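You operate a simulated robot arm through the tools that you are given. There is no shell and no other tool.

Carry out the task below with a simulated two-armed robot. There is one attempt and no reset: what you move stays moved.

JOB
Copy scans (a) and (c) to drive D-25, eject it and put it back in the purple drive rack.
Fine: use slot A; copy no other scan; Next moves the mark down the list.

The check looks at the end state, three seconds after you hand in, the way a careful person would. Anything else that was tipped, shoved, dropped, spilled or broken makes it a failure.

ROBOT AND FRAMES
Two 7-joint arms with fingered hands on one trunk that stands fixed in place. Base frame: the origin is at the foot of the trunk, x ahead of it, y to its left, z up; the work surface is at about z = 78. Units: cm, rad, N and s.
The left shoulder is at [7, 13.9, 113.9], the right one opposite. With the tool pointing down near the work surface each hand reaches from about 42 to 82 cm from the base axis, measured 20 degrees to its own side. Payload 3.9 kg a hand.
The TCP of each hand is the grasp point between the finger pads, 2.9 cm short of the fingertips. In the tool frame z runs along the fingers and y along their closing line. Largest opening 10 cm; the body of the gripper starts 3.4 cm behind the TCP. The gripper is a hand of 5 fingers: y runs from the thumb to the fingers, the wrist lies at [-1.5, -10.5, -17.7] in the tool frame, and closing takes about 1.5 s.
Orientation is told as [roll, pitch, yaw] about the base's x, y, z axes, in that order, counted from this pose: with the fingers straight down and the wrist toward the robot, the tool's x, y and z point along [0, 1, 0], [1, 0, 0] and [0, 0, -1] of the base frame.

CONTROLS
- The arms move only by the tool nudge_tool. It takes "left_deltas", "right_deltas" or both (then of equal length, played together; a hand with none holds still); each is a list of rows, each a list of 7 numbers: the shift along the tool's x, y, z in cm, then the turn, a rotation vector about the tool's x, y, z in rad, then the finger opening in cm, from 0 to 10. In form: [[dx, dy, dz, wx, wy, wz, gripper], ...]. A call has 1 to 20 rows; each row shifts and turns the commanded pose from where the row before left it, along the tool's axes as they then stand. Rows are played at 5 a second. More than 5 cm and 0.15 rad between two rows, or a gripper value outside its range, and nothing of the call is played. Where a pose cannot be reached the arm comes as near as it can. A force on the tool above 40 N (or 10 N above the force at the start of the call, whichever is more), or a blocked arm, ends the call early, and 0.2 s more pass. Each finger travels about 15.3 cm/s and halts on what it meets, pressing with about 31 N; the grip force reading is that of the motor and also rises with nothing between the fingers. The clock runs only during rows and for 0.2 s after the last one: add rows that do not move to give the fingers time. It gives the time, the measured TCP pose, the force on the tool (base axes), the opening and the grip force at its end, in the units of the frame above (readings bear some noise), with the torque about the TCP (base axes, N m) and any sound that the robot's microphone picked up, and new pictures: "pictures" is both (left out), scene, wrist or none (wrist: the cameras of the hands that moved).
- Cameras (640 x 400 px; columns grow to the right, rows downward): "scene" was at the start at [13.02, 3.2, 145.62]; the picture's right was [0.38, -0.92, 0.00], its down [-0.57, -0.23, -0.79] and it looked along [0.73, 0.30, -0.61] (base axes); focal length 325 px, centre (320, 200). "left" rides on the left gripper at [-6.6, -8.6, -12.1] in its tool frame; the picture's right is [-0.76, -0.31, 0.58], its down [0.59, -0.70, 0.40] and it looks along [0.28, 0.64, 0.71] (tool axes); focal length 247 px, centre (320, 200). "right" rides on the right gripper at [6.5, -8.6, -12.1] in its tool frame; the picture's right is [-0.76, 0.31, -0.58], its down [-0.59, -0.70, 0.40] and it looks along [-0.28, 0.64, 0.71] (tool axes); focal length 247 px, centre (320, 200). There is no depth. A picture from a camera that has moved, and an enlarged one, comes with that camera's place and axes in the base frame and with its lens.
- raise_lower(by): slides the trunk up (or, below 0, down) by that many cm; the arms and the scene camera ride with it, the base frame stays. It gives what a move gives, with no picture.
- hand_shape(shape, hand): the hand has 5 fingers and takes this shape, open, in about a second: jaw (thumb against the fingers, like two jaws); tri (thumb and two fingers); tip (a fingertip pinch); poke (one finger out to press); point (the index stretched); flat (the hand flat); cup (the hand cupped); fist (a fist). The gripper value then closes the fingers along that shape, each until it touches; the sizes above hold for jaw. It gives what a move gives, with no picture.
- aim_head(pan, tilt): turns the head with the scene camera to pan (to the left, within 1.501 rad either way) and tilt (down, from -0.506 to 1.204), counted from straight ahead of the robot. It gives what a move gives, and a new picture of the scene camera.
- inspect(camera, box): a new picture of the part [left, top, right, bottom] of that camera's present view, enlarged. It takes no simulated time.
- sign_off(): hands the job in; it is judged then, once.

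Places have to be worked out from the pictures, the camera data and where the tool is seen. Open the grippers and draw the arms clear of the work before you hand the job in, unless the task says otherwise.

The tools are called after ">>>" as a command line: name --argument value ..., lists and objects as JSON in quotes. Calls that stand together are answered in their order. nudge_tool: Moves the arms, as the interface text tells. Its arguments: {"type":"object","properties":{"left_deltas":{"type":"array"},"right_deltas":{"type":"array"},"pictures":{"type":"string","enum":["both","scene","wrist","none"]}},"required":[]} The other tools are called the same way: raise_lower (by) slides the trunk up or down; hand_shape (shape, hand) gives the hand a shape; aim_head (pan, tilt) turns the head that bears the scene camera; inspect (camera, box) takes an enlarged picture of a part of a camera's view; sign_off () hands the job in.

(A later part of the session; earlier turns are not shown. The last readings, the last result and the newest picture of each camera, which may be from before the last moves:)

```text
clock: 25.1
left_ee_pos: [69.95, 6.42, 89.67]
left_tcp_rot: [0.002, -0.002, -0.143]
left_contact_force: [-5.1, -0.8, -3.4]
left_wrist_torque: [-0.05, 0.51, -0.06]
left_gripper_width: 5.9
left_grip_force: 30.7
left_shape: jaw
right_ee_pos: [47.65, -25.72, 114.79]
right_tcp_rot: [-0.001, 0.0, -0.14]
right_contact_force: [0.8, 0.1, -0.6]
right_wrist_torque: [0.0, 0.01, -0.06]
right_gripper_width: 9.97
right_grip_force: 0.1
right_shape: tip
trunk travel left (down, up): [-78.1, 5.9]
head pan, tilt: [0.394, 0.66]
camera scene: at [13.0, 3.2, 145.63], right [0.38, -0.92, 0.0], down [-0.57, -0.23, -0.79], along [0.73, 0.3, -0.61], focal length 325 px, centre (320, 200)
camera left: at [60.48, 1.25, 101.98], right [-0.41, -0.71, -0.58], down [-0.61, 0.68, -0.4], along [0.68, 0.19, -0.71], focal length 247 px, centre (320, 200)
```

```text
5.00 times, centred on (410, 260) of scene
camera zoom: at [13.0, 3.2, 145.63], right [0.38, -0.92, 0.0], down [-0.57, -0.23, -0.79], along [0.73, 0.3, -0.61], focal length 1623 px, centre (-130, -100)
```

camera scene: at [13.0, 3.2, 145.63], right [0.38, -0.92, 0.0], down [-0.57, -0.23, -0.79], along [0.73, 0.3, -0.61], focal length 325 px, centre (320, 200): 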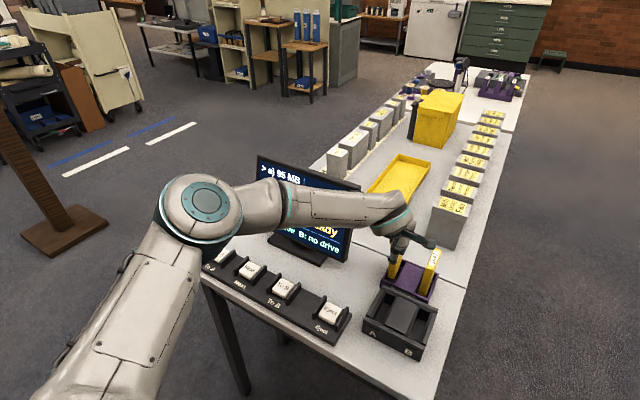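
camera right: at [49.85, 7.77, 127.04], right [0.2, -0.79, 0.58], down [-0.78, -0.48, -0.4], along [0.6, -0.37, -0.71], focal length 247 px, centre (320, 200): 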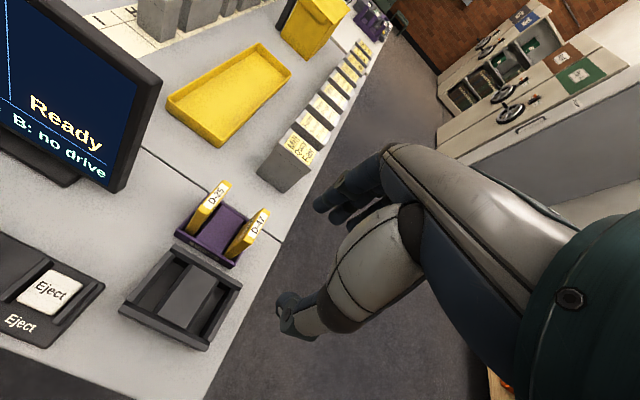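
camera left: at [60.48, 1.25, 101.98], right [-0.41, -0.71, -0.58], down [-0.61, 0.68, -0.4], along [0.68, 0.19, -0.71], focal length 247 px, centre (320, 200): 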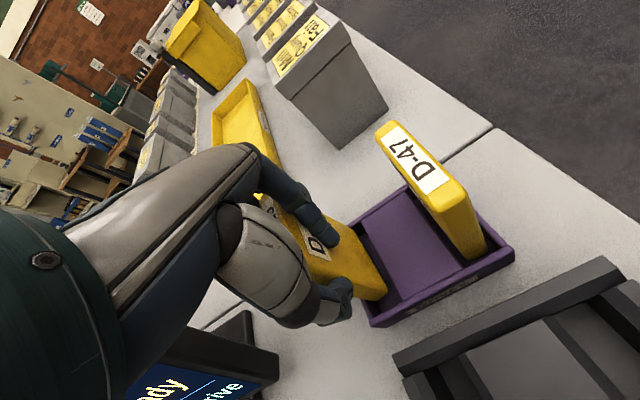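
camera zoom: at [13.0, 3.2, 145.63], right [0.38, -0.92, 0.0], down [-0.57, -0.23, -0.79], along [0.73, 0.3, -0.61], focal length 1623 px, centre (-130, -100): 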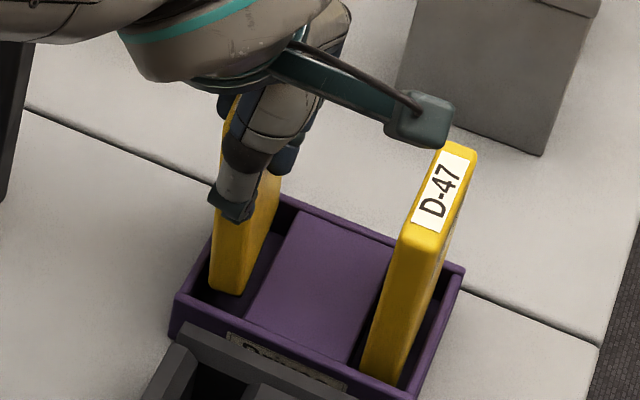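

The drive rises with the hand and weighs about 3.5 N. I ease back a bit more and lift it clear of the rack to check its tilt.

>>> nudge_tool --left_deltas '[[0, -0.12, 0, 0, 0, 0, 5.5], [0, 0, -0.7, 0, 0, 0, 5.5], [0, 0, -0.7, 0, 0, 0, 5.5], [0, 0, -1, 0, 0, 0, 5.5], [0, 0, -1.2, 0, 0, 0, 5.5], [0, 0, -1.2, 0, 0, 0, 5.5], [0, 0, -1.2, 0, 0, 0, 5.5], [0, 0, 0, 0, 0, 0, 5.5], [0, 0, 0, 0, 0, 0, 5.5]]' --pictures "both"

>>> inspect --camera "left" --box '[240, 150, 480, 390]'

>>> inspect --camera "scene" --box '[370, 210, 450, 300]'

>>> inspect --camera "right" --box '[0, 0, 640, 400]'

```text
clock: 27.1
left_ee_pos: [69.75, 6.55, 95.84]
left_tcp_rot: [0.0, -0.002, -0.141]
left_contact_force: [0.0, -0.4, -1.8]
left_wrist_torque: [0.0, 0.05, 0.01]
left_gripper_width: 5.91
left_grip_force: 30.5
left_shape: jaw
right_ee_pos: [47.63, -25.77, 114.89]
right_tcp_rot: [0.002, 0.0, -0.141]
right_contact_force: [0.1, 0.1, 0.9]
right_wrist_torque: [-0.02, -0.01, 0.04]
right_gripper_width: 9.96
right_grip_force: 0.1
right_shape: tip
trunk travel left (down, up): [-78.1, 5.9]
head pan, tilt: [0.394, 0.66]
camera scene: at [13.06, 3.2, 145.62], right [0.38, -0.92, 0.0], down [-0.57, -0.23, -0.79], along [0.73, 0.3, -0.61], focal length 325 px, centre (320, 200)
camera left: at [60.36, 1.23, 108.02], right [-0.41, -0.71, -0.58], down [-0.61, 0.68, -0.4], along [0.68, 0.19, -0.71], focal length 247 px, centre (320, 200)
```

scene: 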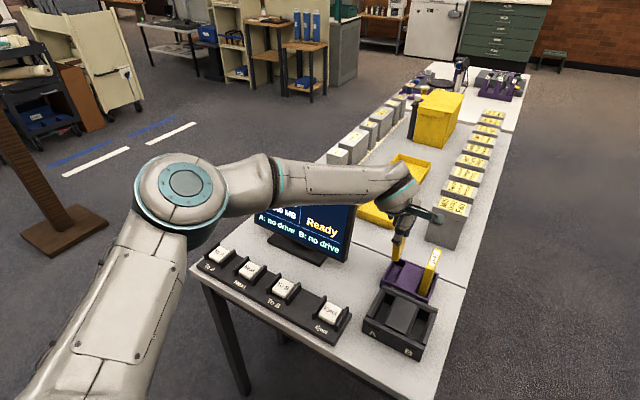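
left: 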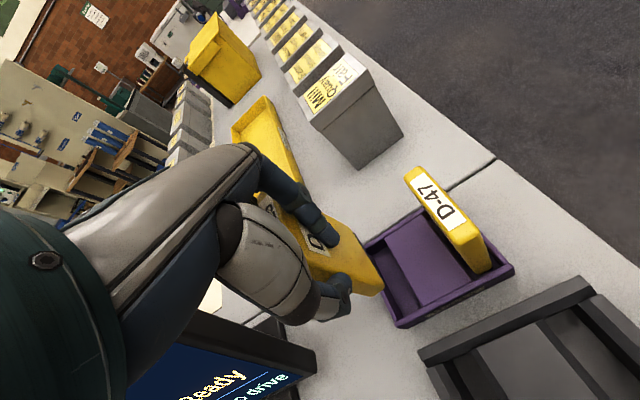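

```text
1.67 times, centred on (360, 270) of left
camera zoom: at [60.36, 1.23, 108.02], right [-0.41, -0.71, -0.58], down [-0.61, 0.68, -0.4], along [0.68, 0.19, -0.71], focal length 412 px, centre (253, 83)
```

zoom: 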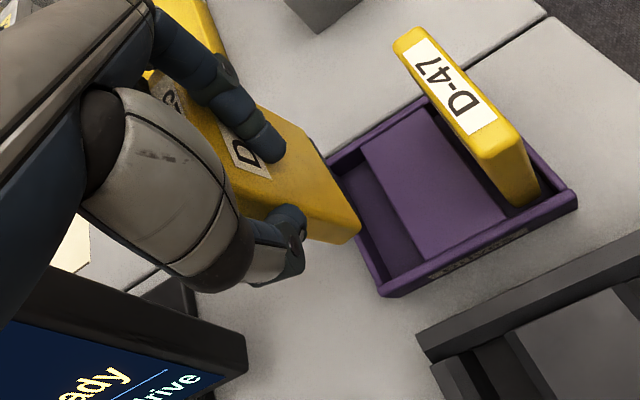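

```text
4.44 times, centred on (410, 255) of scene
camera zoom: at [13.06, 3.2, 145.62], right [0.38, -0.92, 0.0], down [-0.57, -0.23, -0.79], along [0.73, 0.3, -0.61], focal length 1443 px, centre (-80, -44)
```

zoom: 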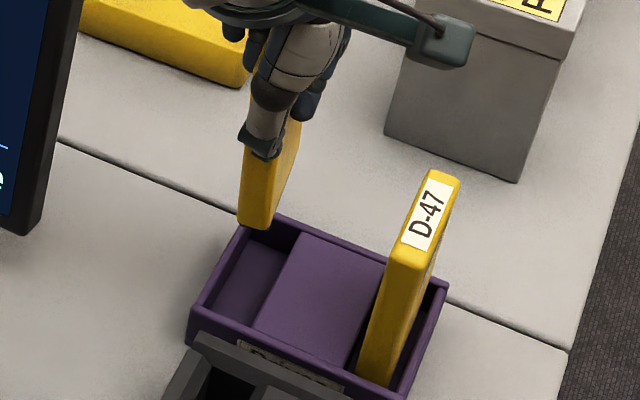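

```text
1.00 times, centred on (320, 200) of right (not enlarged: the box is as wide or as high as the picture)
camera zoom: at [40.08, -18.03, 127.02], right [0.2, -0.79, 0.58], down [-0.78, -0.48, -0.4], along [0.6, -0.37, -0.71], focal length 247 px, centre (320, 200)
```

zoom: 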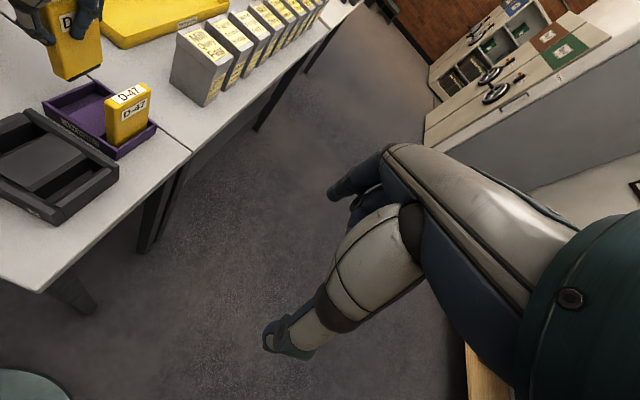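

D-25 is held clear of the rack. I check its tilt from the side using the right hand's camera.

>>> inspect --camera "right" --box '[0, 0, 180, 220]'

```text
1.82 times, centred on (90, 110) of right
camera zoom: at [40.08, -18.03, 127.02], right [0.2, -0.79, 0.58], down [-0.78, -0.48, -0.4], along [0.6, -0.37, -0.71], focal length 449 px, centre (738, 364)
```

zoom: 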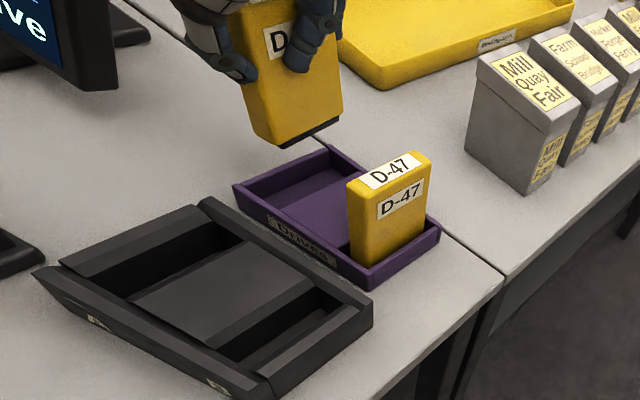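

The side view shows D-25 hanging roughly upright with its connector at the bottom. I zoom in to measure tilt and to fix the dock's slot A geometry from the second viewpoint.

>>> inspect --camera "scene" --box '[385, 215, 425, 265]'

>>> inspect --camera "right" --box '[45, 0, 105, 50]'

>>> inspect --camera "right" --box '[0, 100, 120, 230]'

>>> inspect --camera "left" --box '[400, 260, 640, 400]'

```text
8.00 times, centred on (405, 240) of scene
camera zoom: at [13.06, 3.2, 145.62], right [0.38, -0.92, 0.0], down [-0.57, -0.23, -0.79], along [0.73, 0.3, -0.61], focal length 2597 px, centre (-360, -120)
```

zoom: 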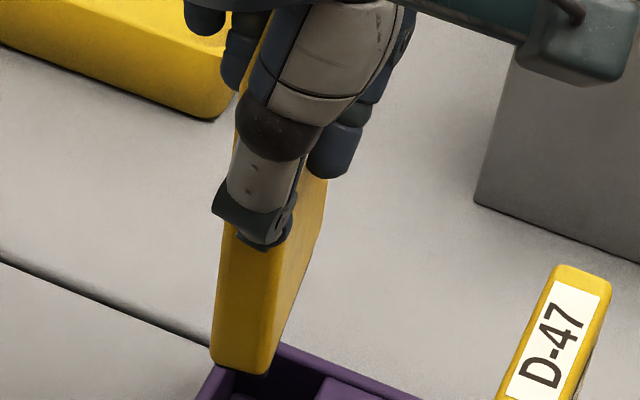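

```text
8.00 times, centred on (75, 25) of right
camera zoom: at [40.08, -18.03, 127.02], right [0.2, -0.79, 0.58], down [-0.78, -0.48, -0.4], along [0.6, -0.37, -0.71], focal length 1976 px, centre (2280, 1600)
```

zoom: 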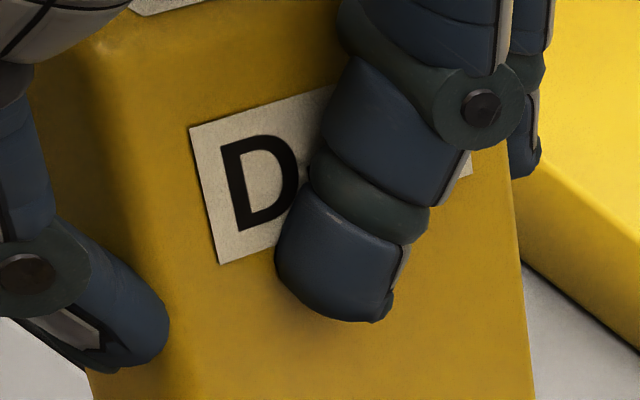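

```text
3.08 times, centred on (60, 165) of right
camera zoom: at [40.08, -18.03, 127.02], right [0.2, -0.79, 0.58], down [-0.78, -0.48, -0.4], along [0.6, -0.37, -0.71], focal length 760 px, centre (1120, 308)
```

zoom: 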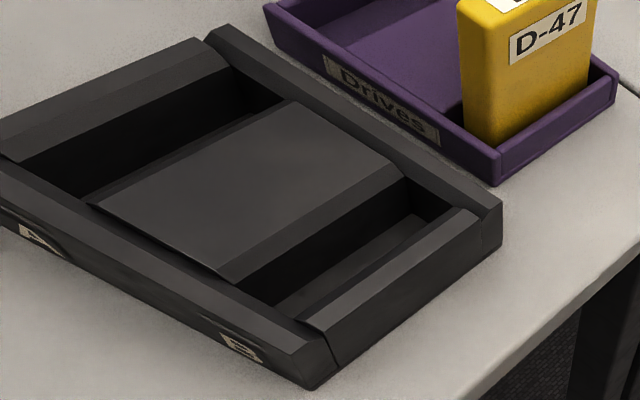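

```text
2.67 times, centred on (520, 330) of left
camera zoom: at [60.36, 1.23, 108.02], right [-0.41, -0.71, -0.58], down [-0.61, 0.68, -0.4], along [0.68, 0.19, -0.71], focal length 659 px, centre (-213, -147)
```

zoom: 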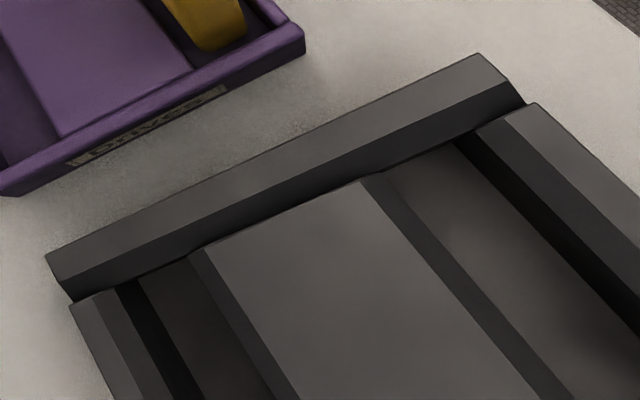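

The drive may be pitched a couple of degrees. I turn the right hand's camera (clear of everything, on the right) toward the drive and dock for a better side view.

>>> nudge_tool --right_deltas '[[0, 0, 0, 0, 0, -0.12, 10], [0, 0, 0, 0, 0, -0.12, 10], [0, 0, 0, 0, 0, -0.12, 10], [0, 0, 0, 0, 0, -0.12, 10], [0, 0, 0, 0, 0, 0, 10], [0, 0, 0, 0, 0, 0, 10]]' --pictures "wrist"

```text
clock: 28.5
left_ee_pos: [69.67, 6.5, 95.78]
left_tcp_rot: [-0.001, -0.003, -0.143]
left_contact_force: [0.6, 0.1, -2.0]
left_wrist_torque: [-0.01, 0.01, -0.01]
left_gripper_width: 5.9
left_grip_force: 31.2
left_shape: jaw
right_ee_pos: [47.5, -22.98, 113.51]
right_tcp_rot: [-0.002, -0.007, 0.266]
right_contact_force: [0.9, 0.1, -0.8]
right_wrist_torque: [0.02, -0.02, 0.0]
right_gripper_width: 9.98
right_grip_force: 0.0
right_shape: tip
right hand out of reach, approached as far as the arm can: row 3, 4
trunk travel left (down, up): [-78.1, 5.9]
head pan, tilt: [0.394, 0.66]
camera right: at [37.32, -18.78, 125.54], right [0.49, -0.65, 0.58], down [-0.52, -0.75, -0.4], along [0.7, -0.1, -0.71], focal length 247 px, centre (320, 200)
```

right: 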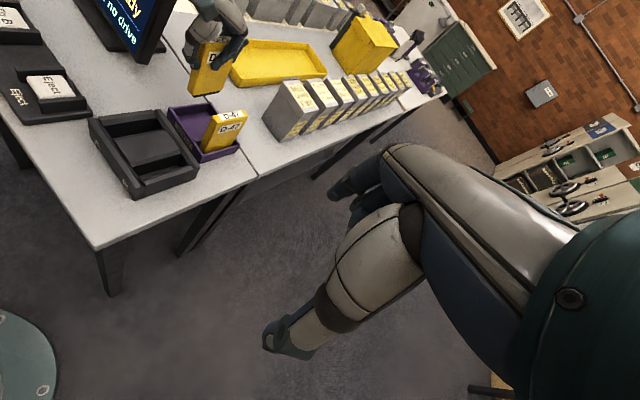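

Now the drive is well in view from the right side; I zoom in on it and on the dock.

>>> inspect --camera "right" --box '[170, 0, 270, 110]'

>>> inspect --camera "right" --box '[80, 80, 250, 200]'

```text
3.64 times, centred on (220, 55) of right
camera zoom: at [37.32, -18.78, 125.54], right [0.49, -0.65, 0.58], down [-0.52, -0.75, -0.4], along [0.7, -0.1, -0.71], focal length 898 px, centre (684, 727)
```

zoom: 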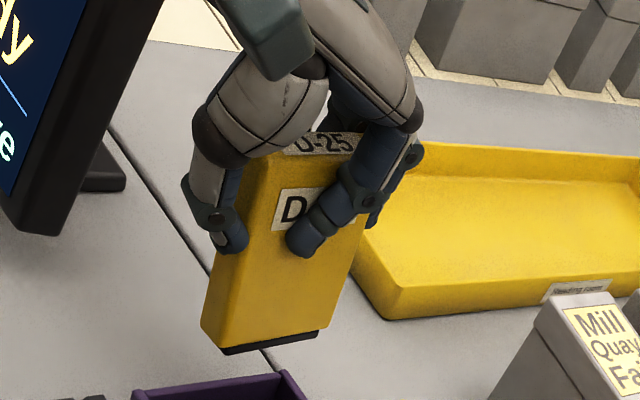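

```text
3.33 times, centred on (165, 140) of right
camera zoom: at [37.32, -18.78, 125.54], right [0.49, -0.65, 0.58], down [-0.52, -0.75, -0.4], along [0.7, -0.1, -0.71], focal length 823 px, centre (837, 400)
```

zoom: 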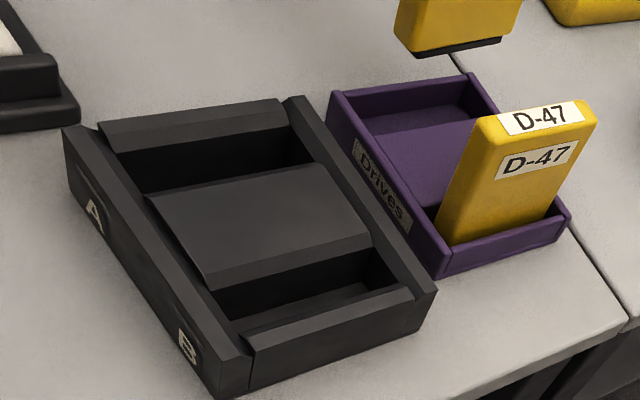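

I zoom further on the drive to read its edge directions precisely.

>>> inspect --camera "right" --box '[183, 30, 248, 102]'

>>> inspect --camera "right" --box '[165, 95, 250, 165]'

```text
5.56 times, centred on (216, 66) of right
camera zoom: at [37.32, -18.78, 125.54], right [0.49, -0.65, 0.58], down [-0.52, -0.75, -0.4], along [0.7, -0.1, -0.71], focal length 1372 px, centre (901, 944)
```

zoom: 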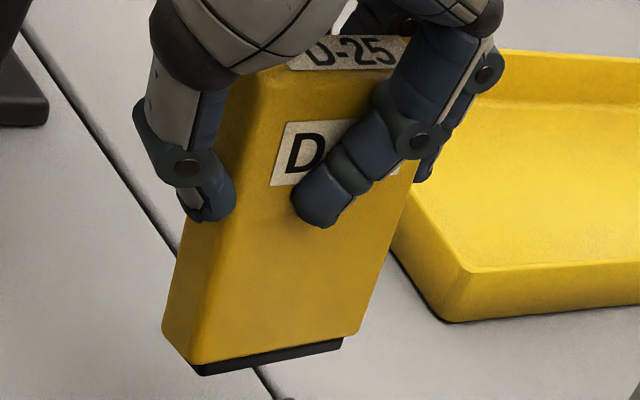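

```text
5.71 times, centred on (208, 130) of right
camera zoom: at [37.32, -18.78, 125.54], right [0.49, -0.65, 0.58], down [-0.52, -0.75, -0.4], along [0.7, -0.1, -0.71], focal length 1411 px, centre (963, 600)
```

zoom: 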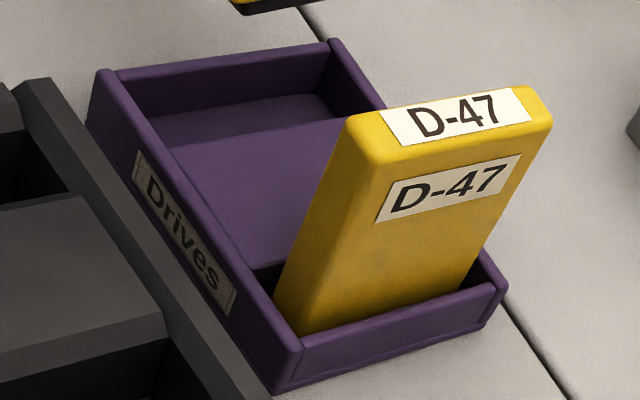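

The drive looks nearly upright (perhaps ~2–3° pitch). I check the roll from the scene camera at high zoom.

>>> inspect --camera "scene" --box '[388, 232, 424, 266]'

>>> inspect --camera "scene" --box '[405, 240, 450, 300]'

```text
11.76 times, centred on (406, 249) of scene
camera zoom: at [13.07, 3.25, 145.62], right [0.38, -0.92, 0.0], down [-0.57, -0.24, -0.79], along [0.73, 0.3, -0.61], focal length 3820 px, centre (-692, -376)
```

zoom: 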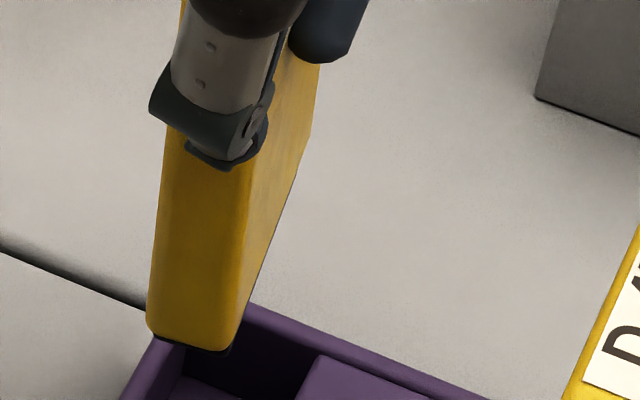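

```text
6.67 times, centred on (428, 270) of scene
camera zoom: at [13.07, 3.25, 145.62], right [0.38, -0.92, 0.0], down [-0.57, -0.24, -0.79], along [0.73, 0.3, -0.61], focal length 2164 px, centre (-397, -267)
```

zoom: 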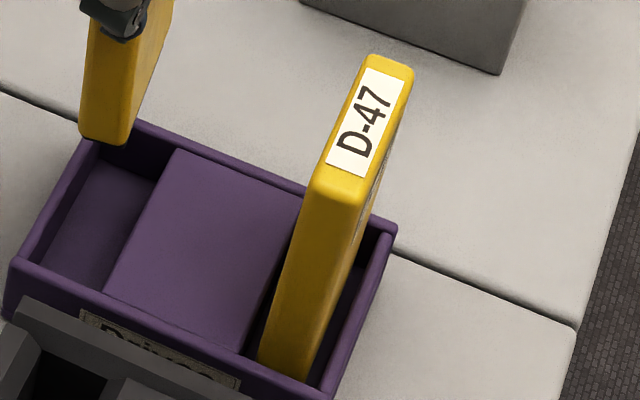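

Compared with upright D-47, the held drive leans about 4° in roll (bottom toward the right) and ~2° in pitch. I counter-rotate the hand by those amounts while moving it up a little and back toward the dock.

>>> nudge_tool --left_deltas '[[0, 0, -0.5, 0.02, 0.035, 0, 5.5], [0, 0, -0.5, 0.02, 0.035, 0, 5.5], [0, 0, 0, 0, 0, 0, 5.5], [0, 0, 0, 0, 0, 0, 5.5]]' --pictures "none"

>>> inspect --camera "scene" --box '[388, 227, 424, 261]'

>>> inspect --camera "right" --box '[183, 30, 248, 102]'

```text
clock: 29.5
left_ee_pos: [69.71, 6.5, 96.76]
left_tcp_rot: [0.07, 0.039, -0.141]
left_contact_force: [0.1, -0.3, -1.7]
left_wrist_torque: [-0.02, 0.01, 0.02]
left_gripper_width: 5.91
left_grip_force: 30.7
left_shape: jaw
right_ee_pos: [47.45, -23.05, 113.52]
right_tcp_rot: [-0.003, -0.006, 0.267]
right_contact_force: [0.5, 0.1, 0.6]
right_wrist_torque: [-0.01, 0.02, -0.02]
right_gripper_width: 9.98
right_grip_force: 0.0
right_shape: tip
trunk travel left (down, up): [-78.1, 5.9]
head pan, tilt: [0.394, 0.66]
```

```text
11.76 times, centred on (406, 244) of scene
camera zoom: at [13.06, 3.19, 145.62], right [0.38, -0.92, 0.0], down [-0.57, -0.23, -0.79], along [0.73, 0.3, -0.61], focal length 3820 px, centre (-692, -318)
```

zoom: 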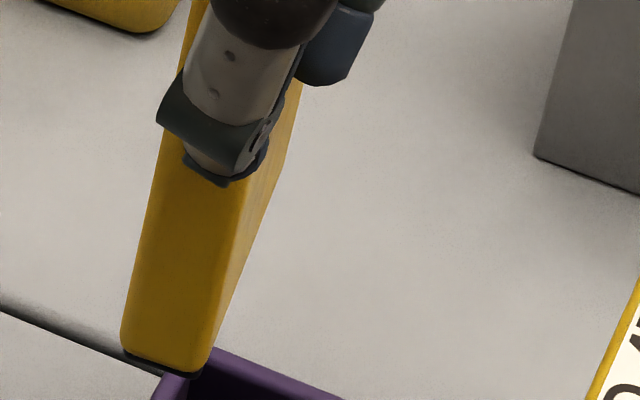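

```text
5.56 times, centred on (216, 66) of right
camera zoom: at [37.31, -18.84, 125.54], right [0.49, -0.65, 0.58], down [-0.52, -0.75, -0.4], along [0.7, -0.1, -0.71], focal length 1372 px, centre (901, 944)
```

zoom: 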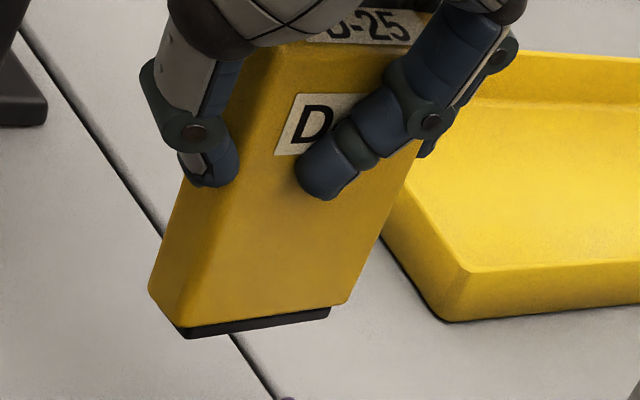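

The lean is now corrected to within ~1–2°. By triangulation the drive's bottom centre is offset about [+0.3, +0.3] cm from the TCP and ~8 cm below it; slot A's opening is centred near [57.3, 6.25] at z≈83.2 (about 2.5 × 7.7 cm). I carry the drive over slot A at this height.

>>> nudge_tool --left_deltas '[[-0.5885, -3.1345, 0.0815, 0, 0, 0, 5.5], [-0.5885, -3.1345, 0.0815, 0, 0, 0, 5.5], [-0.5885, -3.1345, 0.0815, 0, 0, 0, 5.5], [-0.5885, -3.1345, 0.0815, 0, 0, 0, 5.5], [0, 0, 0, 0, 0, 0, 5.5], [0, 0, 0, 0, 0, 0, 5.5]]' --pictures "both"

>>> inspect --camera "scene" --box '[350, 240, 450, 360]'

>>> inspect --camera "right" --box '[80, 40, 220, 210]'

```text
clock: 30.9
left_ee_pos: [56.97, 6.0, 96.75]
left_tcp_rot: [0.071, 0.038, -0.141]
left_contact_force: [0.6, 0.0, -2.9]
left_wrist_torque: [-0.03, 0.01, 0.02]
left_gripper_width: 5.93
left_grip_force: 31.0
left_shape: jaw
right_ee_pos: [47.38, -22.97, 113.45]
right_tcp_rot: [-0.001, -0.005, 0.267]
right_contact_force: [-0.7, 0.1, 0.4]
right_wrist_torque: [0.05, -0.03, 0.01]
right_gripper_width: 9.99
right_grip_force: 0.1
right_shape: tip
trunk travel left (down, up): [-78.1, 5.9]
head pan, tilt: [0.394, 0.66]
camera scene: at [13.02, 3.21, 145.62], right [0.38, -0.92, 0.0], down [-0.57, -0.24, -0.79], along [0.73, 0.3, -0.61], focal length 325 px, centre (320, 200)
camera left: at [48.0, -0.1, 108.82], right [-0.43, -0.66, -0.62], down [-0.62, 0.71, -0.33], along [0.66, 0.24, -0.71], focal length 247 px, centre (320, 200)
```

scene: 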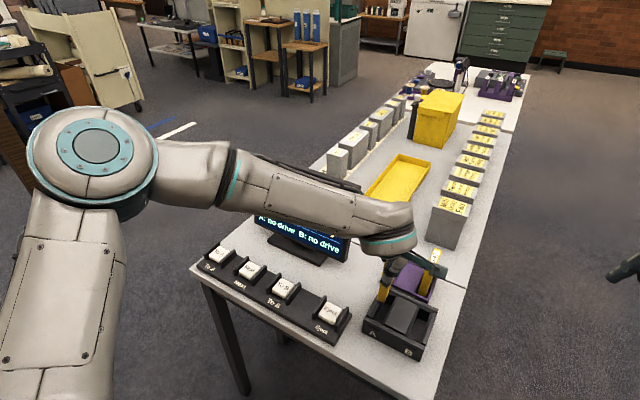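
left: 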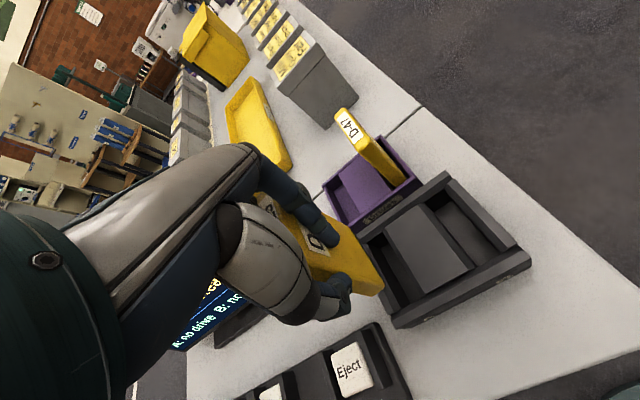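

```text
3.33 times, centred on (400, 300) of scene
camera zoom: at [13.02, 3.21, 145.62], right [0.38, -0.92, 0.0], down [-0.57, -0.24, -0.79], along [0.73, 0.3, -0.61], focal length 1082 px, centre (53, -133)
```

zoom: 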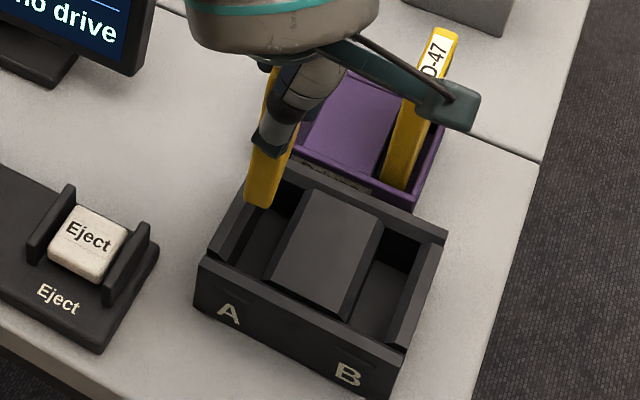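

```text
2.35 times, centred on (150, 125) of right
camera zoom: at [37.28, -18.82, 125.55], right [0.49, -0.65, 0.58], down [-0.52, -0.75, -0.4], along [0.7, -0.1, -0.71], focal length 581 px, centre (720, 376)
```

zoom: 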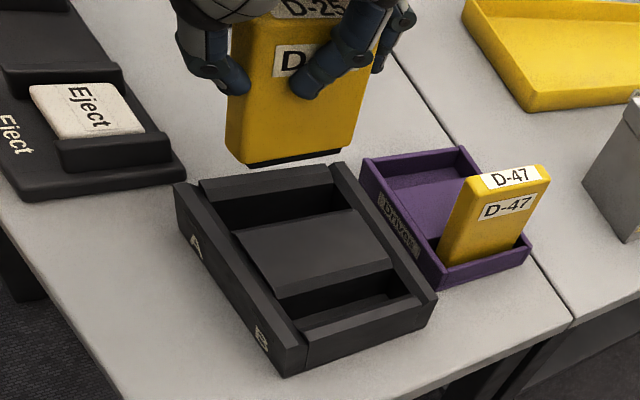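

Triangulating again, the drive's bottom sits centred over slot A within ~1–2 mm. I lower 4.5 cm straight down so its bottom is just above the dock and check again.

>>> nudge_tool --left_deltas '[[-0.105, 0.0585, 1.495, 0, 0, 0, 5.5], [-0.105, 0.0585, 1.495, 0, 0, 0, 5.5], [-0.105, 0.0585, 1.495, 0, 0, 0, 5.5], [0, 0, 0, 0, 0, 0, 5.5], [0, 0, 0, 0, 0, 0, 5.5]]' --pictures "none"

>>> inspect --camera "scene" --box '[360, 265, 420, 335]'

>>> inspect --camera "right" --box '[110, 50, 200, 160]'

>>> inspect --camera "left" --box '[300, 150, 540, 330]'

```text
clock: 32.1
left_ee_pos: [57.1, 5.99, 92.26]
left_tcp_rot: [0.07, 0.036, -0.141]
left_contact_force: [-0.3, -0.2, 0.0]
left_wrist_torque: [-0.07, -0.01, -0.04]
left_gripper_width: 5.9
left_grip_force: 30.7
left_shape: jaw
right_ee_pos: [47.41, -22.99, 113.43]
right_tcp_rot: [-0.002, -0.005, 0.267]
right_contact_force: [-0.3, 1.0, 0.3]
right_wrist_torque: [0.03, 0.02, -0.02]
right_gripper_width: 9.99
right_grip_force: 0.1
right_shape: tip
trunk travel left (down, up): [-78.1, 5.9]
head pan, tilt: [0.394, 0.66]
```

```text
5.71 times, centred on (390, 300) of scene
camera zoom: at [13.02, 3.18, 145.63], right [0.38, -0.92, 0.0], down [-0.57, -0.23, -0.79], along [0.73, 0.3, -0.61], focal length 1855 px, centre (-80, -371)
```

zoom: 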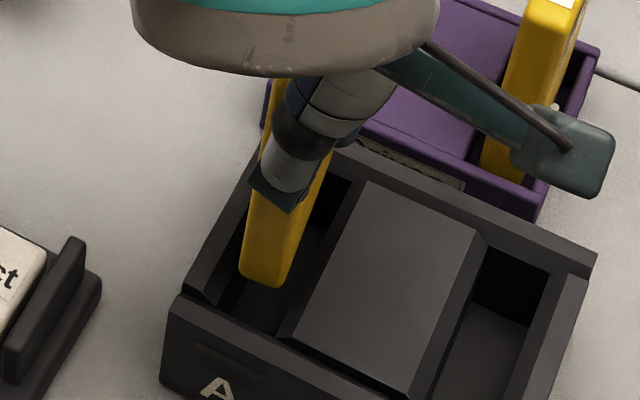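

```text
3.64 times, centred on (155, 105) of right
camera zoom: at [37.27, -18.85, 125.55], right [0.49, -0.65, 0.58], down [-0.52, -0.75, -0.4], along [0.7, -0.1, -0.71], focal length 898 px, centre (920, 546)
```

zoom: 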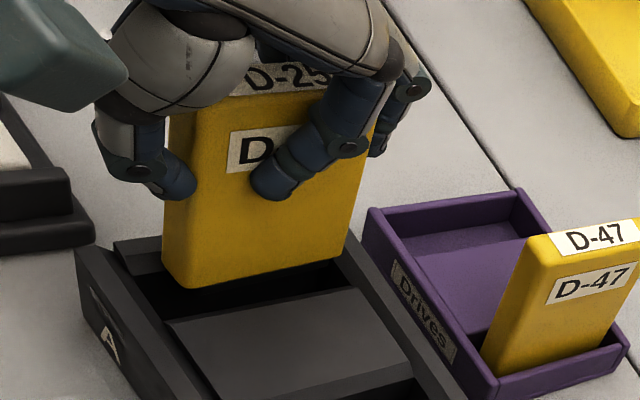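

```text
2.22 times, centred on (420, 240) of left
camera zoom: at [48.0, -0.23, 104.33], right [-0.43, -0.66, -0.62], down [-0.62, 0.71, -0.33], along [0.66, 0.24, -0.71], focal length 549 px, centre (98, 111)
```

zoom: 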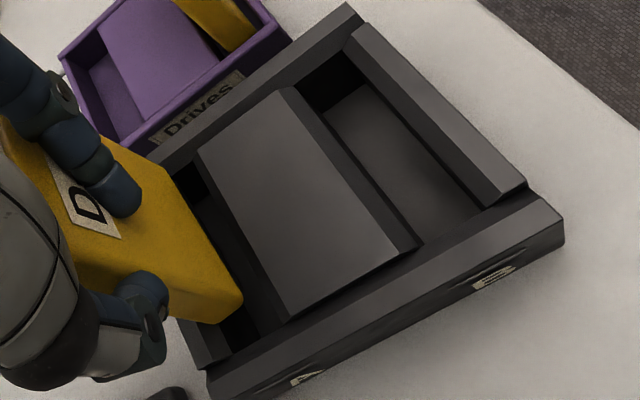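

The drive is lined up over slot A in all three views. I lower it in small steps into the slot, watching the force.

>>> nudge_tool --left_deltas '[[-0.0525, 0.029, 0.75, 0, 0, 0, 5.5], [-0.0525, 0.029, 0.75, 0, 0, 0, 5.5], [-0.0525, 0.029, 0.75, 0, 0, 0, 5.5], [-0.0525, 0.029, 0.75, 0, 0, 0, 5.5], [0, 0, 0, 0, 0, 0, 5.5]]' --pictures "none"

>>> inspect --camera "scene" --box '[360, 265, 420, 335]'

>>> inspect --camera "right" --box '[110, 50, 200, 160]'

```text
clock: 33.3
left_ee_pos: [56.45, 5.88, 89.62]
left_tcp_rot: [0.072, 0.033, -0.142]
left_contact_force: [-25.1, 4.6, 27.5]
left_wrist_torque: [0.13, 0.36, 0.16]
left_gripper_width: 5.8
left_grip_force: 30.6
left_shape: jaw
right_ee_pos: [46.58, -22.91, 113.76]
right_tcp_rot: [-0.005, -0.011, 0.268]
right_contact_force: [-0.2, -0.4, 0.8]
right_wrist_torque: [0.0, 0.0, 0.02]
right_gripper_width: 10.0
right_grip_force: 0.0
right_shape: tip
trunk travel left (down, up): [-78.1, 5.9]
head pan, tilt: [0.394, 0.66]
```

```text
5.71 times, centred on (390, 300) of scene
camera zoom: at [12.1, 3.24, 145.72], right [0.38, -0.92, 0.0], down [-0.56, -0.24, -0.79], along [0.73, 0.3, -0.61], focal length 1855 px, centre (-80, -371)
```

zoom: 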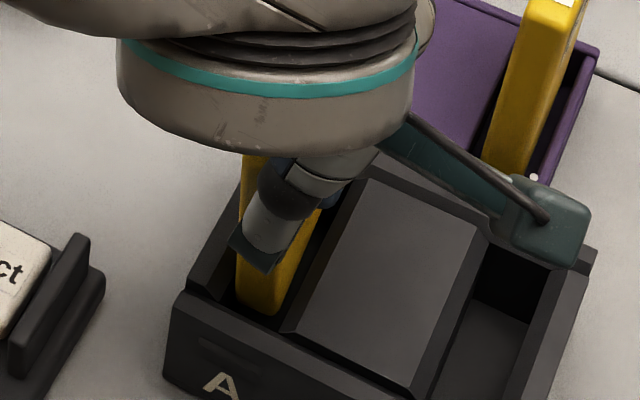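

```text
3.64 times, centred on (155, 105) of right
camera zoom: at [36.49, -18.79, 125.82], right [0.49, -0.65, 0.58], down [-0.52, -0.75, -0.41], along [0.7, -0.1, -0.7], focal length 898 px, centre (920, 546)
```

zoom: 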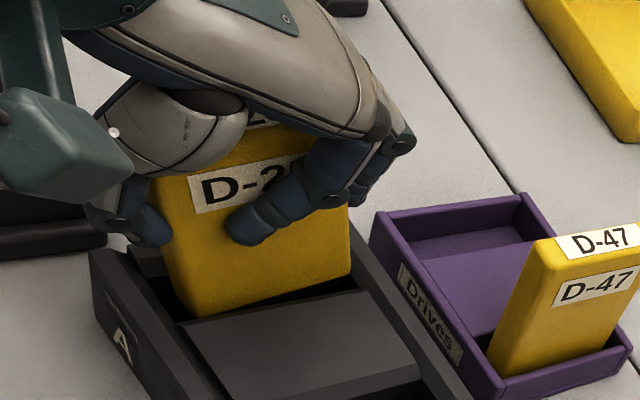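

The drive's far bottom edge is touching the dock's far wall (force −25 N in x, +27 N up), so it's about 0.5 cm too far forward. I back up 1 cm, shift toward the robot 0.6 cm and look.

>>> nudge_tool --left_deltas '[[0.035, -0.02, -0.5, 0, 0, 0, 5.5], [0.035, -0.02, -0.5, 0, 0, 0, 5.5], [0, -0.3, 0, 0, 0, 0, 5.5], [0, -0.3, 0, 0, 0, 0, 5.5], [0, 0, 0, 0, 0, 0, 5.5], [0, 0, 0, 0, 0, 0, 5.5]]' --pictures "none"

>>> inspect --camera "scene" --box '[360, 265, 420, 335]'

>>> inspect --camera "right" --box '[110, 50, 200, 160]'

>>> inspect --camera "left" --box '[300, 150, 540, 330]'

```text
clock: 34.7
left_ee_pos: [56.46, 6.01, 90.25]
left_tcp_rot: [0.072, 0.038, -0.143]
left_contact_force: [-4.7, -2.1, -0.3]
left_wrist_torque: [-0.15, 0.27, -0.05]
left_gripper_width: 5.97
left_grip_force: 30.8
left_shape: jaw
right_ee_pos: [47.29, -23.0, 113.48]
right_tcp_rot: [-0.002, -0.005, 0.267]
right_contact_force: [0.5, -0.7, 0.4]
right_wrist_torque: [0.02, 0.01, 0.03]
right_gripper_width: 9.98
right_grip_force: 0.0
right_shape: tip
trunk travel left (down, up): [-78.1, 5.9]
head pan, tilt: [0.394, 0.66]
```

```text
5.71 times, centred on (390, 300) of scene
camera zoom: at [12.95, 3.16, 145.63], right [0.38, -0.92, 0.0], down [-0.56, -0.23, -0.79], along [0.73, 0.3, -0.61], focal length 1855 px, centre (-80, -371)
```

zoom: 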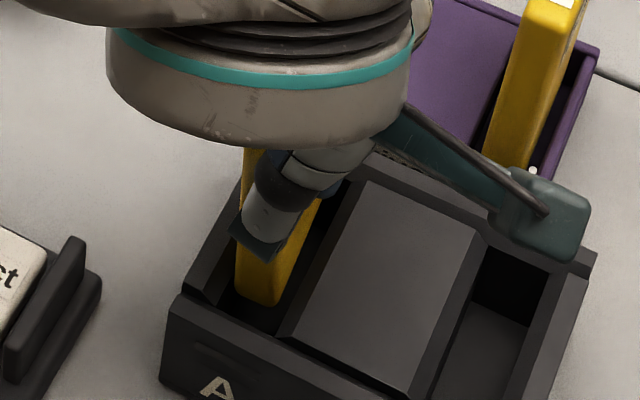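

```text
3.64 times, centred on (155, 105) of right
camera zoom: at [37.22, -18.86, 125.57], right [0.49, -0.65, 0.58], down [-0.52, -0.75, -0.4], along [0.7, -0.1, -0.71], focal length 898 px, centre (920, 546)
```

zoom: 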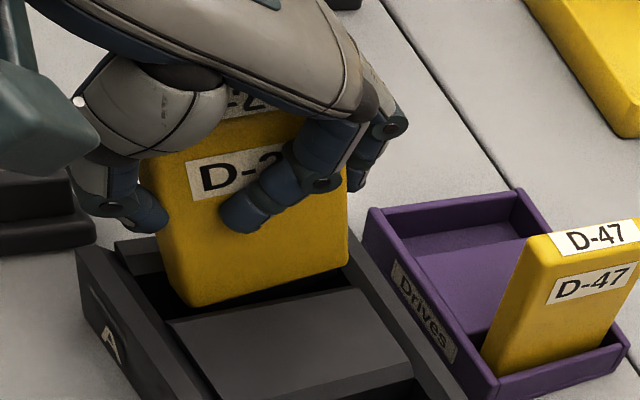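

```text
2.22 times, centred on (420, 240) of left
camera zoom: at [47.33, -0.14, 102.36], right [-0.43, -0.66, -0.62], down [-0.62, 0.71, -0.33], along [0.66, 0.24, -0.71], focal length 549 px, centre (98, 111)
```

zoom: 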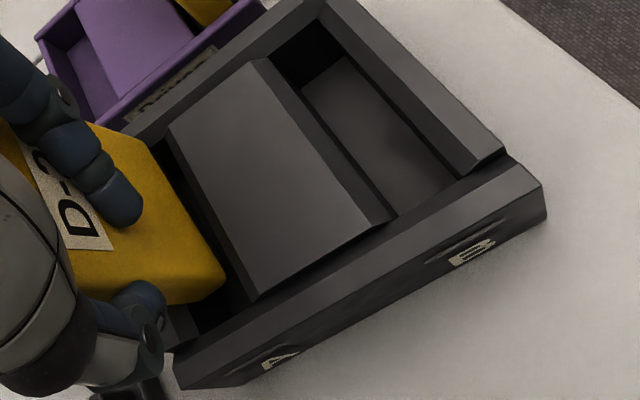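

Contact rolled the drive in the grip (bottom toward the right). I raise it clear by 3.5 cm to re-measure its lean before trying again.

>>> nudge_tool --left_deltas '[[0.08, -0.045, -1.165, 0, 0, 0, 5.5], [0.08, -0.045, -1.165, 0, 0, 0, 5.5], [0.08, -0.045, -1.165, 0, 0, 0, 5.5], [0, 0, 0, 0, 0, 0, 5.5], [0, 0, 0, 0, 0, 0, 5.5]]' --pictures "none"

>>> inspect --camera "scene" --box '[360, 255, 420, 325]'

>>> inspect --camera "right" --box '[110, 40, 200, 140]'

>>> inspect --camera "left" --box '[240, 150, 480, 390]'

```text
clock: 35.9
left_ee_pos: [56.35, 6.02, 93.84]
left_tcp_rot: [0.071, 0.038, -0.141]
left_contact_force: [0.4, 0.3, -1.8]
left_wrist_torque: [0.0, 0.04, 0.01]
left_gripper_width: 5.95
left_grip_force: 30.7
left_shape: jaw
right_ee_pos: [47.38, -22.84, 113.48]
right_tcp_rot: [-0.002, -0.006, 0.267]
right_contact_force: [1.1, -0.2, 0.0]
right_wrist_torque: [-0.01, 0.01, 0.03]
right_gripper_width: 9.96
right_grip_force: 0.1
right_shape: tip
trunk travel left (down, up): [-78.1, 5.9]
head pan, tilt: [0.394, 0.66]
```

```text
5.71 times, centred on (390, 290) of scene
camera zoom: at [13.05, 3.2, 145.62], right [0.38, -0.92, 0.0], down [-0.57, -0.23, -0.79], along [0.73, 0.3, -0.61], focal length 1855 px, centre (-80, -314)
```

zoom: 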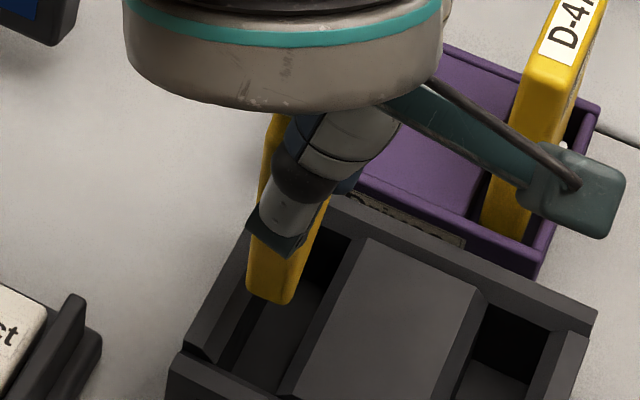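

```text
4.00 times, centred on (155, 90) of right
camera zoom: at [37.3, -18.83, 125.55], right [0.49, -0.65, 0.58], down [-0.52, -0.75, -0.4], along [0.7, -0.1, -0.71], focal length 988 px, centre (980, 640)
```

zoom: 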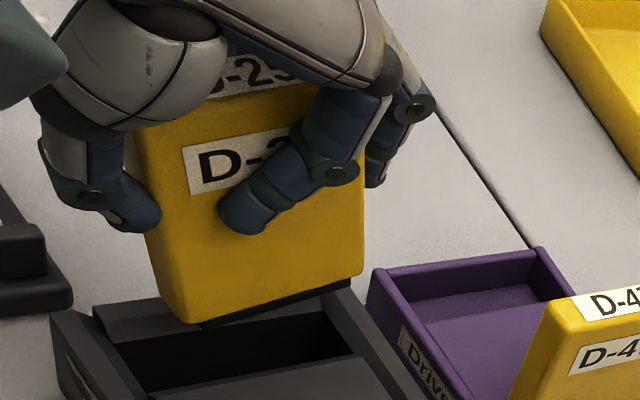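

```text
1.67 times, centred on (360, 270) of left
camera zoom: at [47.39, -0.2, 105.84], right [-0.43, -0.66, -0.62], down [-0.62, 0.71, -0.33], along [0.66, 0.24, -0.71], focal length 412 px, centre (253, 83)
```

zoom: 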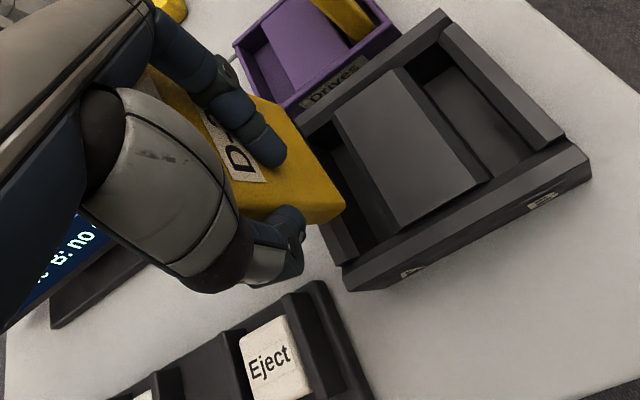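

The drive has pitched about 0.15 rad in the grip (bottom forward). Before fixing that I measure the slot's inner edges more precisely on the identical, unobstructed slot B.

>>> inspect --camera "left" --box '[400, 140, 600, 280]'

>>> inspect --camera "scene" --box '[395, 300, 445, 360]'

>>> inspect --camera "right" --box '[110, 110, 200, 200]'

```text
2.86 times, centred on (500, 210) of left
camera zoom: at [47.39, -0.2, 105.84], right [-0.43, -0.66, -0.62], down [-0.62, 0.71, -0.33], along [0.66, 0.24, -0.71], focal length 706 px, centre (-194, 171)
```

zoom: 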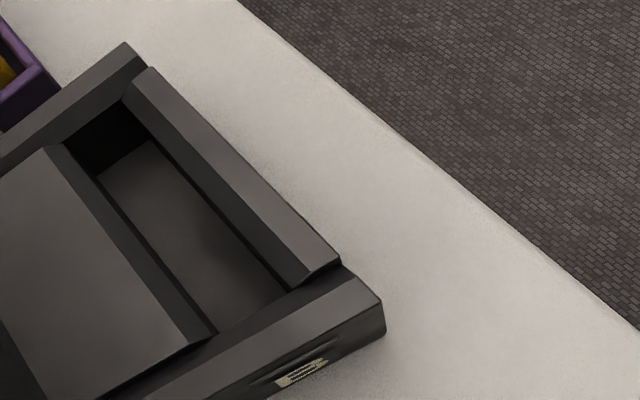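

```text
6.67 times, centred on (420, 330) of scene
camera zoom: at [13.05, 3.2, 145.62], right [0.38, -0.92, 0.0], down [-0.57, -0.23, -0.79], along [0.73, 0.3, -0.61], focal length 2164 px, centre (-347, -667)
```

zoom: 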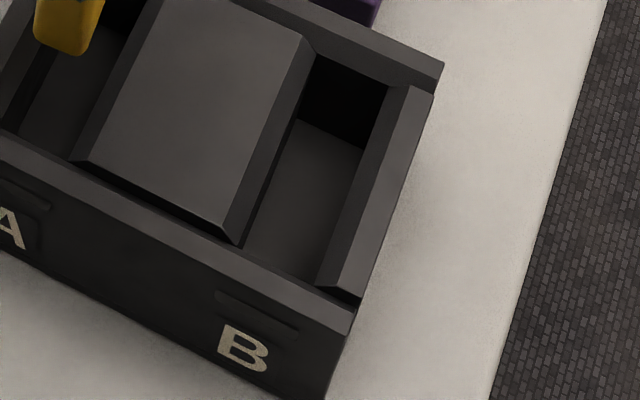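

```text
4.44 times, centred on (155, 155) of right
camera zoom: at [37.3, -18.83, 125.55], right [0.49, -0.65, 0.58], down [-0.52, -0.75, -0.4], along [0.7, -0.1, -0.71], focal length 1098 px, centre (1053, 400)
```

zoom: 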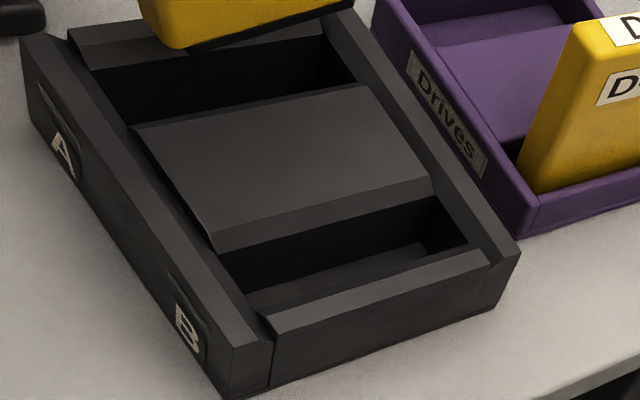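

Slot A should run from about x≈53.9 to 61.8 and be ~2.5 cm wide, so I suspect the drive is also slightly yawed in the grip. I zoom in with the left camera to see the drive's bottom edge against the slot's edges.

>>> inspect --camera "left" --box '[310, 160, 430, 290]'

>>> inspect --camera "right" --box '[120, 70, 190, 130]'

```text
3.08 times, centred on (370, 225) of left
camera zoom: at [47.39, -0.2, 105.84], right [-0.43, -0.66, -0.62], down [-0.62, 0.71, -0.33], along [0.66, 0.24, -0.71], focal length 760 px, centre (166, 123)
```

zoom: 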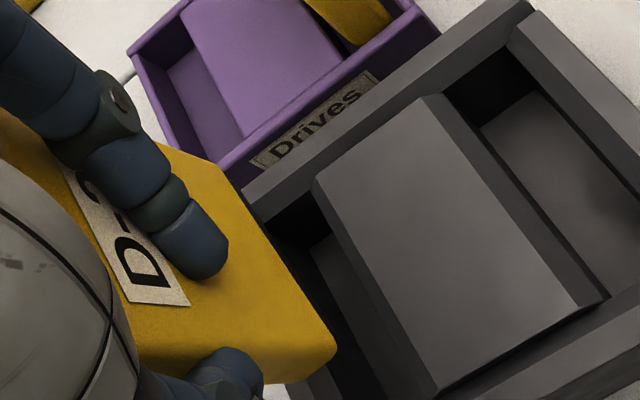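

```text
6.67 times, centred on (155, 100) of right
camera zoom: at [37.3, -18.83, 125.55], right [0.49, -0.65, 0.58], down [-0.52, -0.75, -0.4], along [0.7, -0.1, -0.71], focal length 1646 px, centre (1420, 867)
```

zoom: 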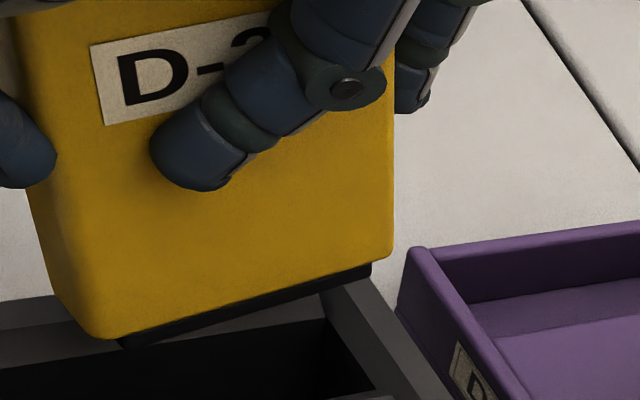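

Triangulation shows yaw is fine but the drive is pitched ~0.2 rad (far end up). I rotate the hand to level it and re-measure.

>>> nudge_tool --left_deltas '[[0, 0, 0, 0.065, 0, 0, 5.5], [0, 0, 0, 0.065, 0, 0, 5.5], [0, 0, 0, 0.06, 0, 0, 5.5], [0, 0, 0, 0, 0, 0, 5.5], [0, 0, 0, 0, 0, 0, 5.5]]' --pictures "none"

>>> inspect --camera "left" --box '[310, 160, 430, 290]'

>>> inspect --camera "right" --box '[110, 50, 190, 130]'

>>> inspect --camera "scene" --box '[365, 260, 415, 320]'

```text
clock: 37.1
left_ee_pos: [56.42, 6.0, 93.71]
left_tcp_rot: [0.073, 0.229, -0.128]
left_contact_force: [0.1, 0.3, -1.1]
left_wrist_torque: [-0.04, 0.02, -0.02]
left_gripper_width: 5.96
left_grip_force: 30.8
left_shape: jaw
right_ee_pos: [47.27, -22.85, 113.51]
right_tcp_rot: [-0.003, -0.005, 0.266]
right_contact_force: [0.0, 0.9, -0.6]
right_wrist_torque: [-0.01, 0.03, 0.01]
right_gripper_width: 10.0
right_grip_force: 0.2
right_shape: tip
trunk travel left (down, up): [-78.1, 5.9]
head pan, tilt: [0.394, 0.66]
```

```text
3.08 times, centred on (370, 225) of left
camera zoom: at [49.89, -0.61, 107.13], right [-0.53, -0.65, -0.54], down [-0.68, 0.71, -0.19], along [0.51, 0.27, -0.82], focal length 760 px, centre (166, 123)
```

zoom: 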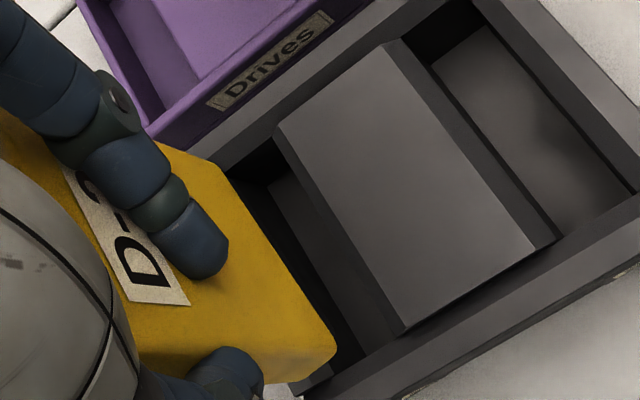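

```text
5.00 times, centred on (150, 90) of right
camera zoom: at [37.31, -18.83, 125.54], right [0.49, -0.65, 0.58], down [-0.52, -0.75, -0.4], along [0.7, -0.1, -0.71], focal length 1235 px, centre (1170, 750)
```

zoom: 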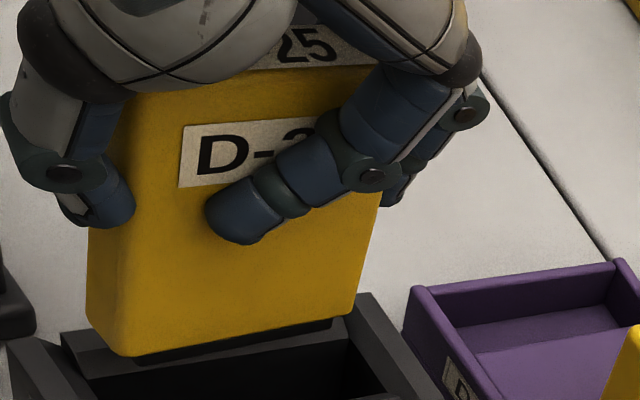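

```text
6.67 times, centred on (390, 290) of scene
camera zoom: at [13.06, 3.2, 145.62], right [0.38, -0.92, 0.0], down [-0.57, -0.24, -0.79], along [0.73, 0.3, -0.61], focal length 2164 px, centre (-147, -400)
```

zoom: 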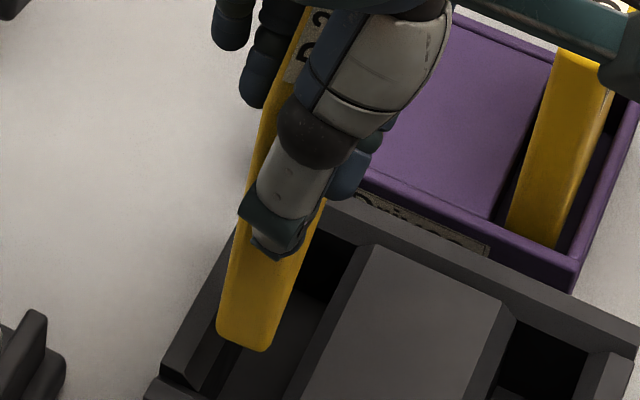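

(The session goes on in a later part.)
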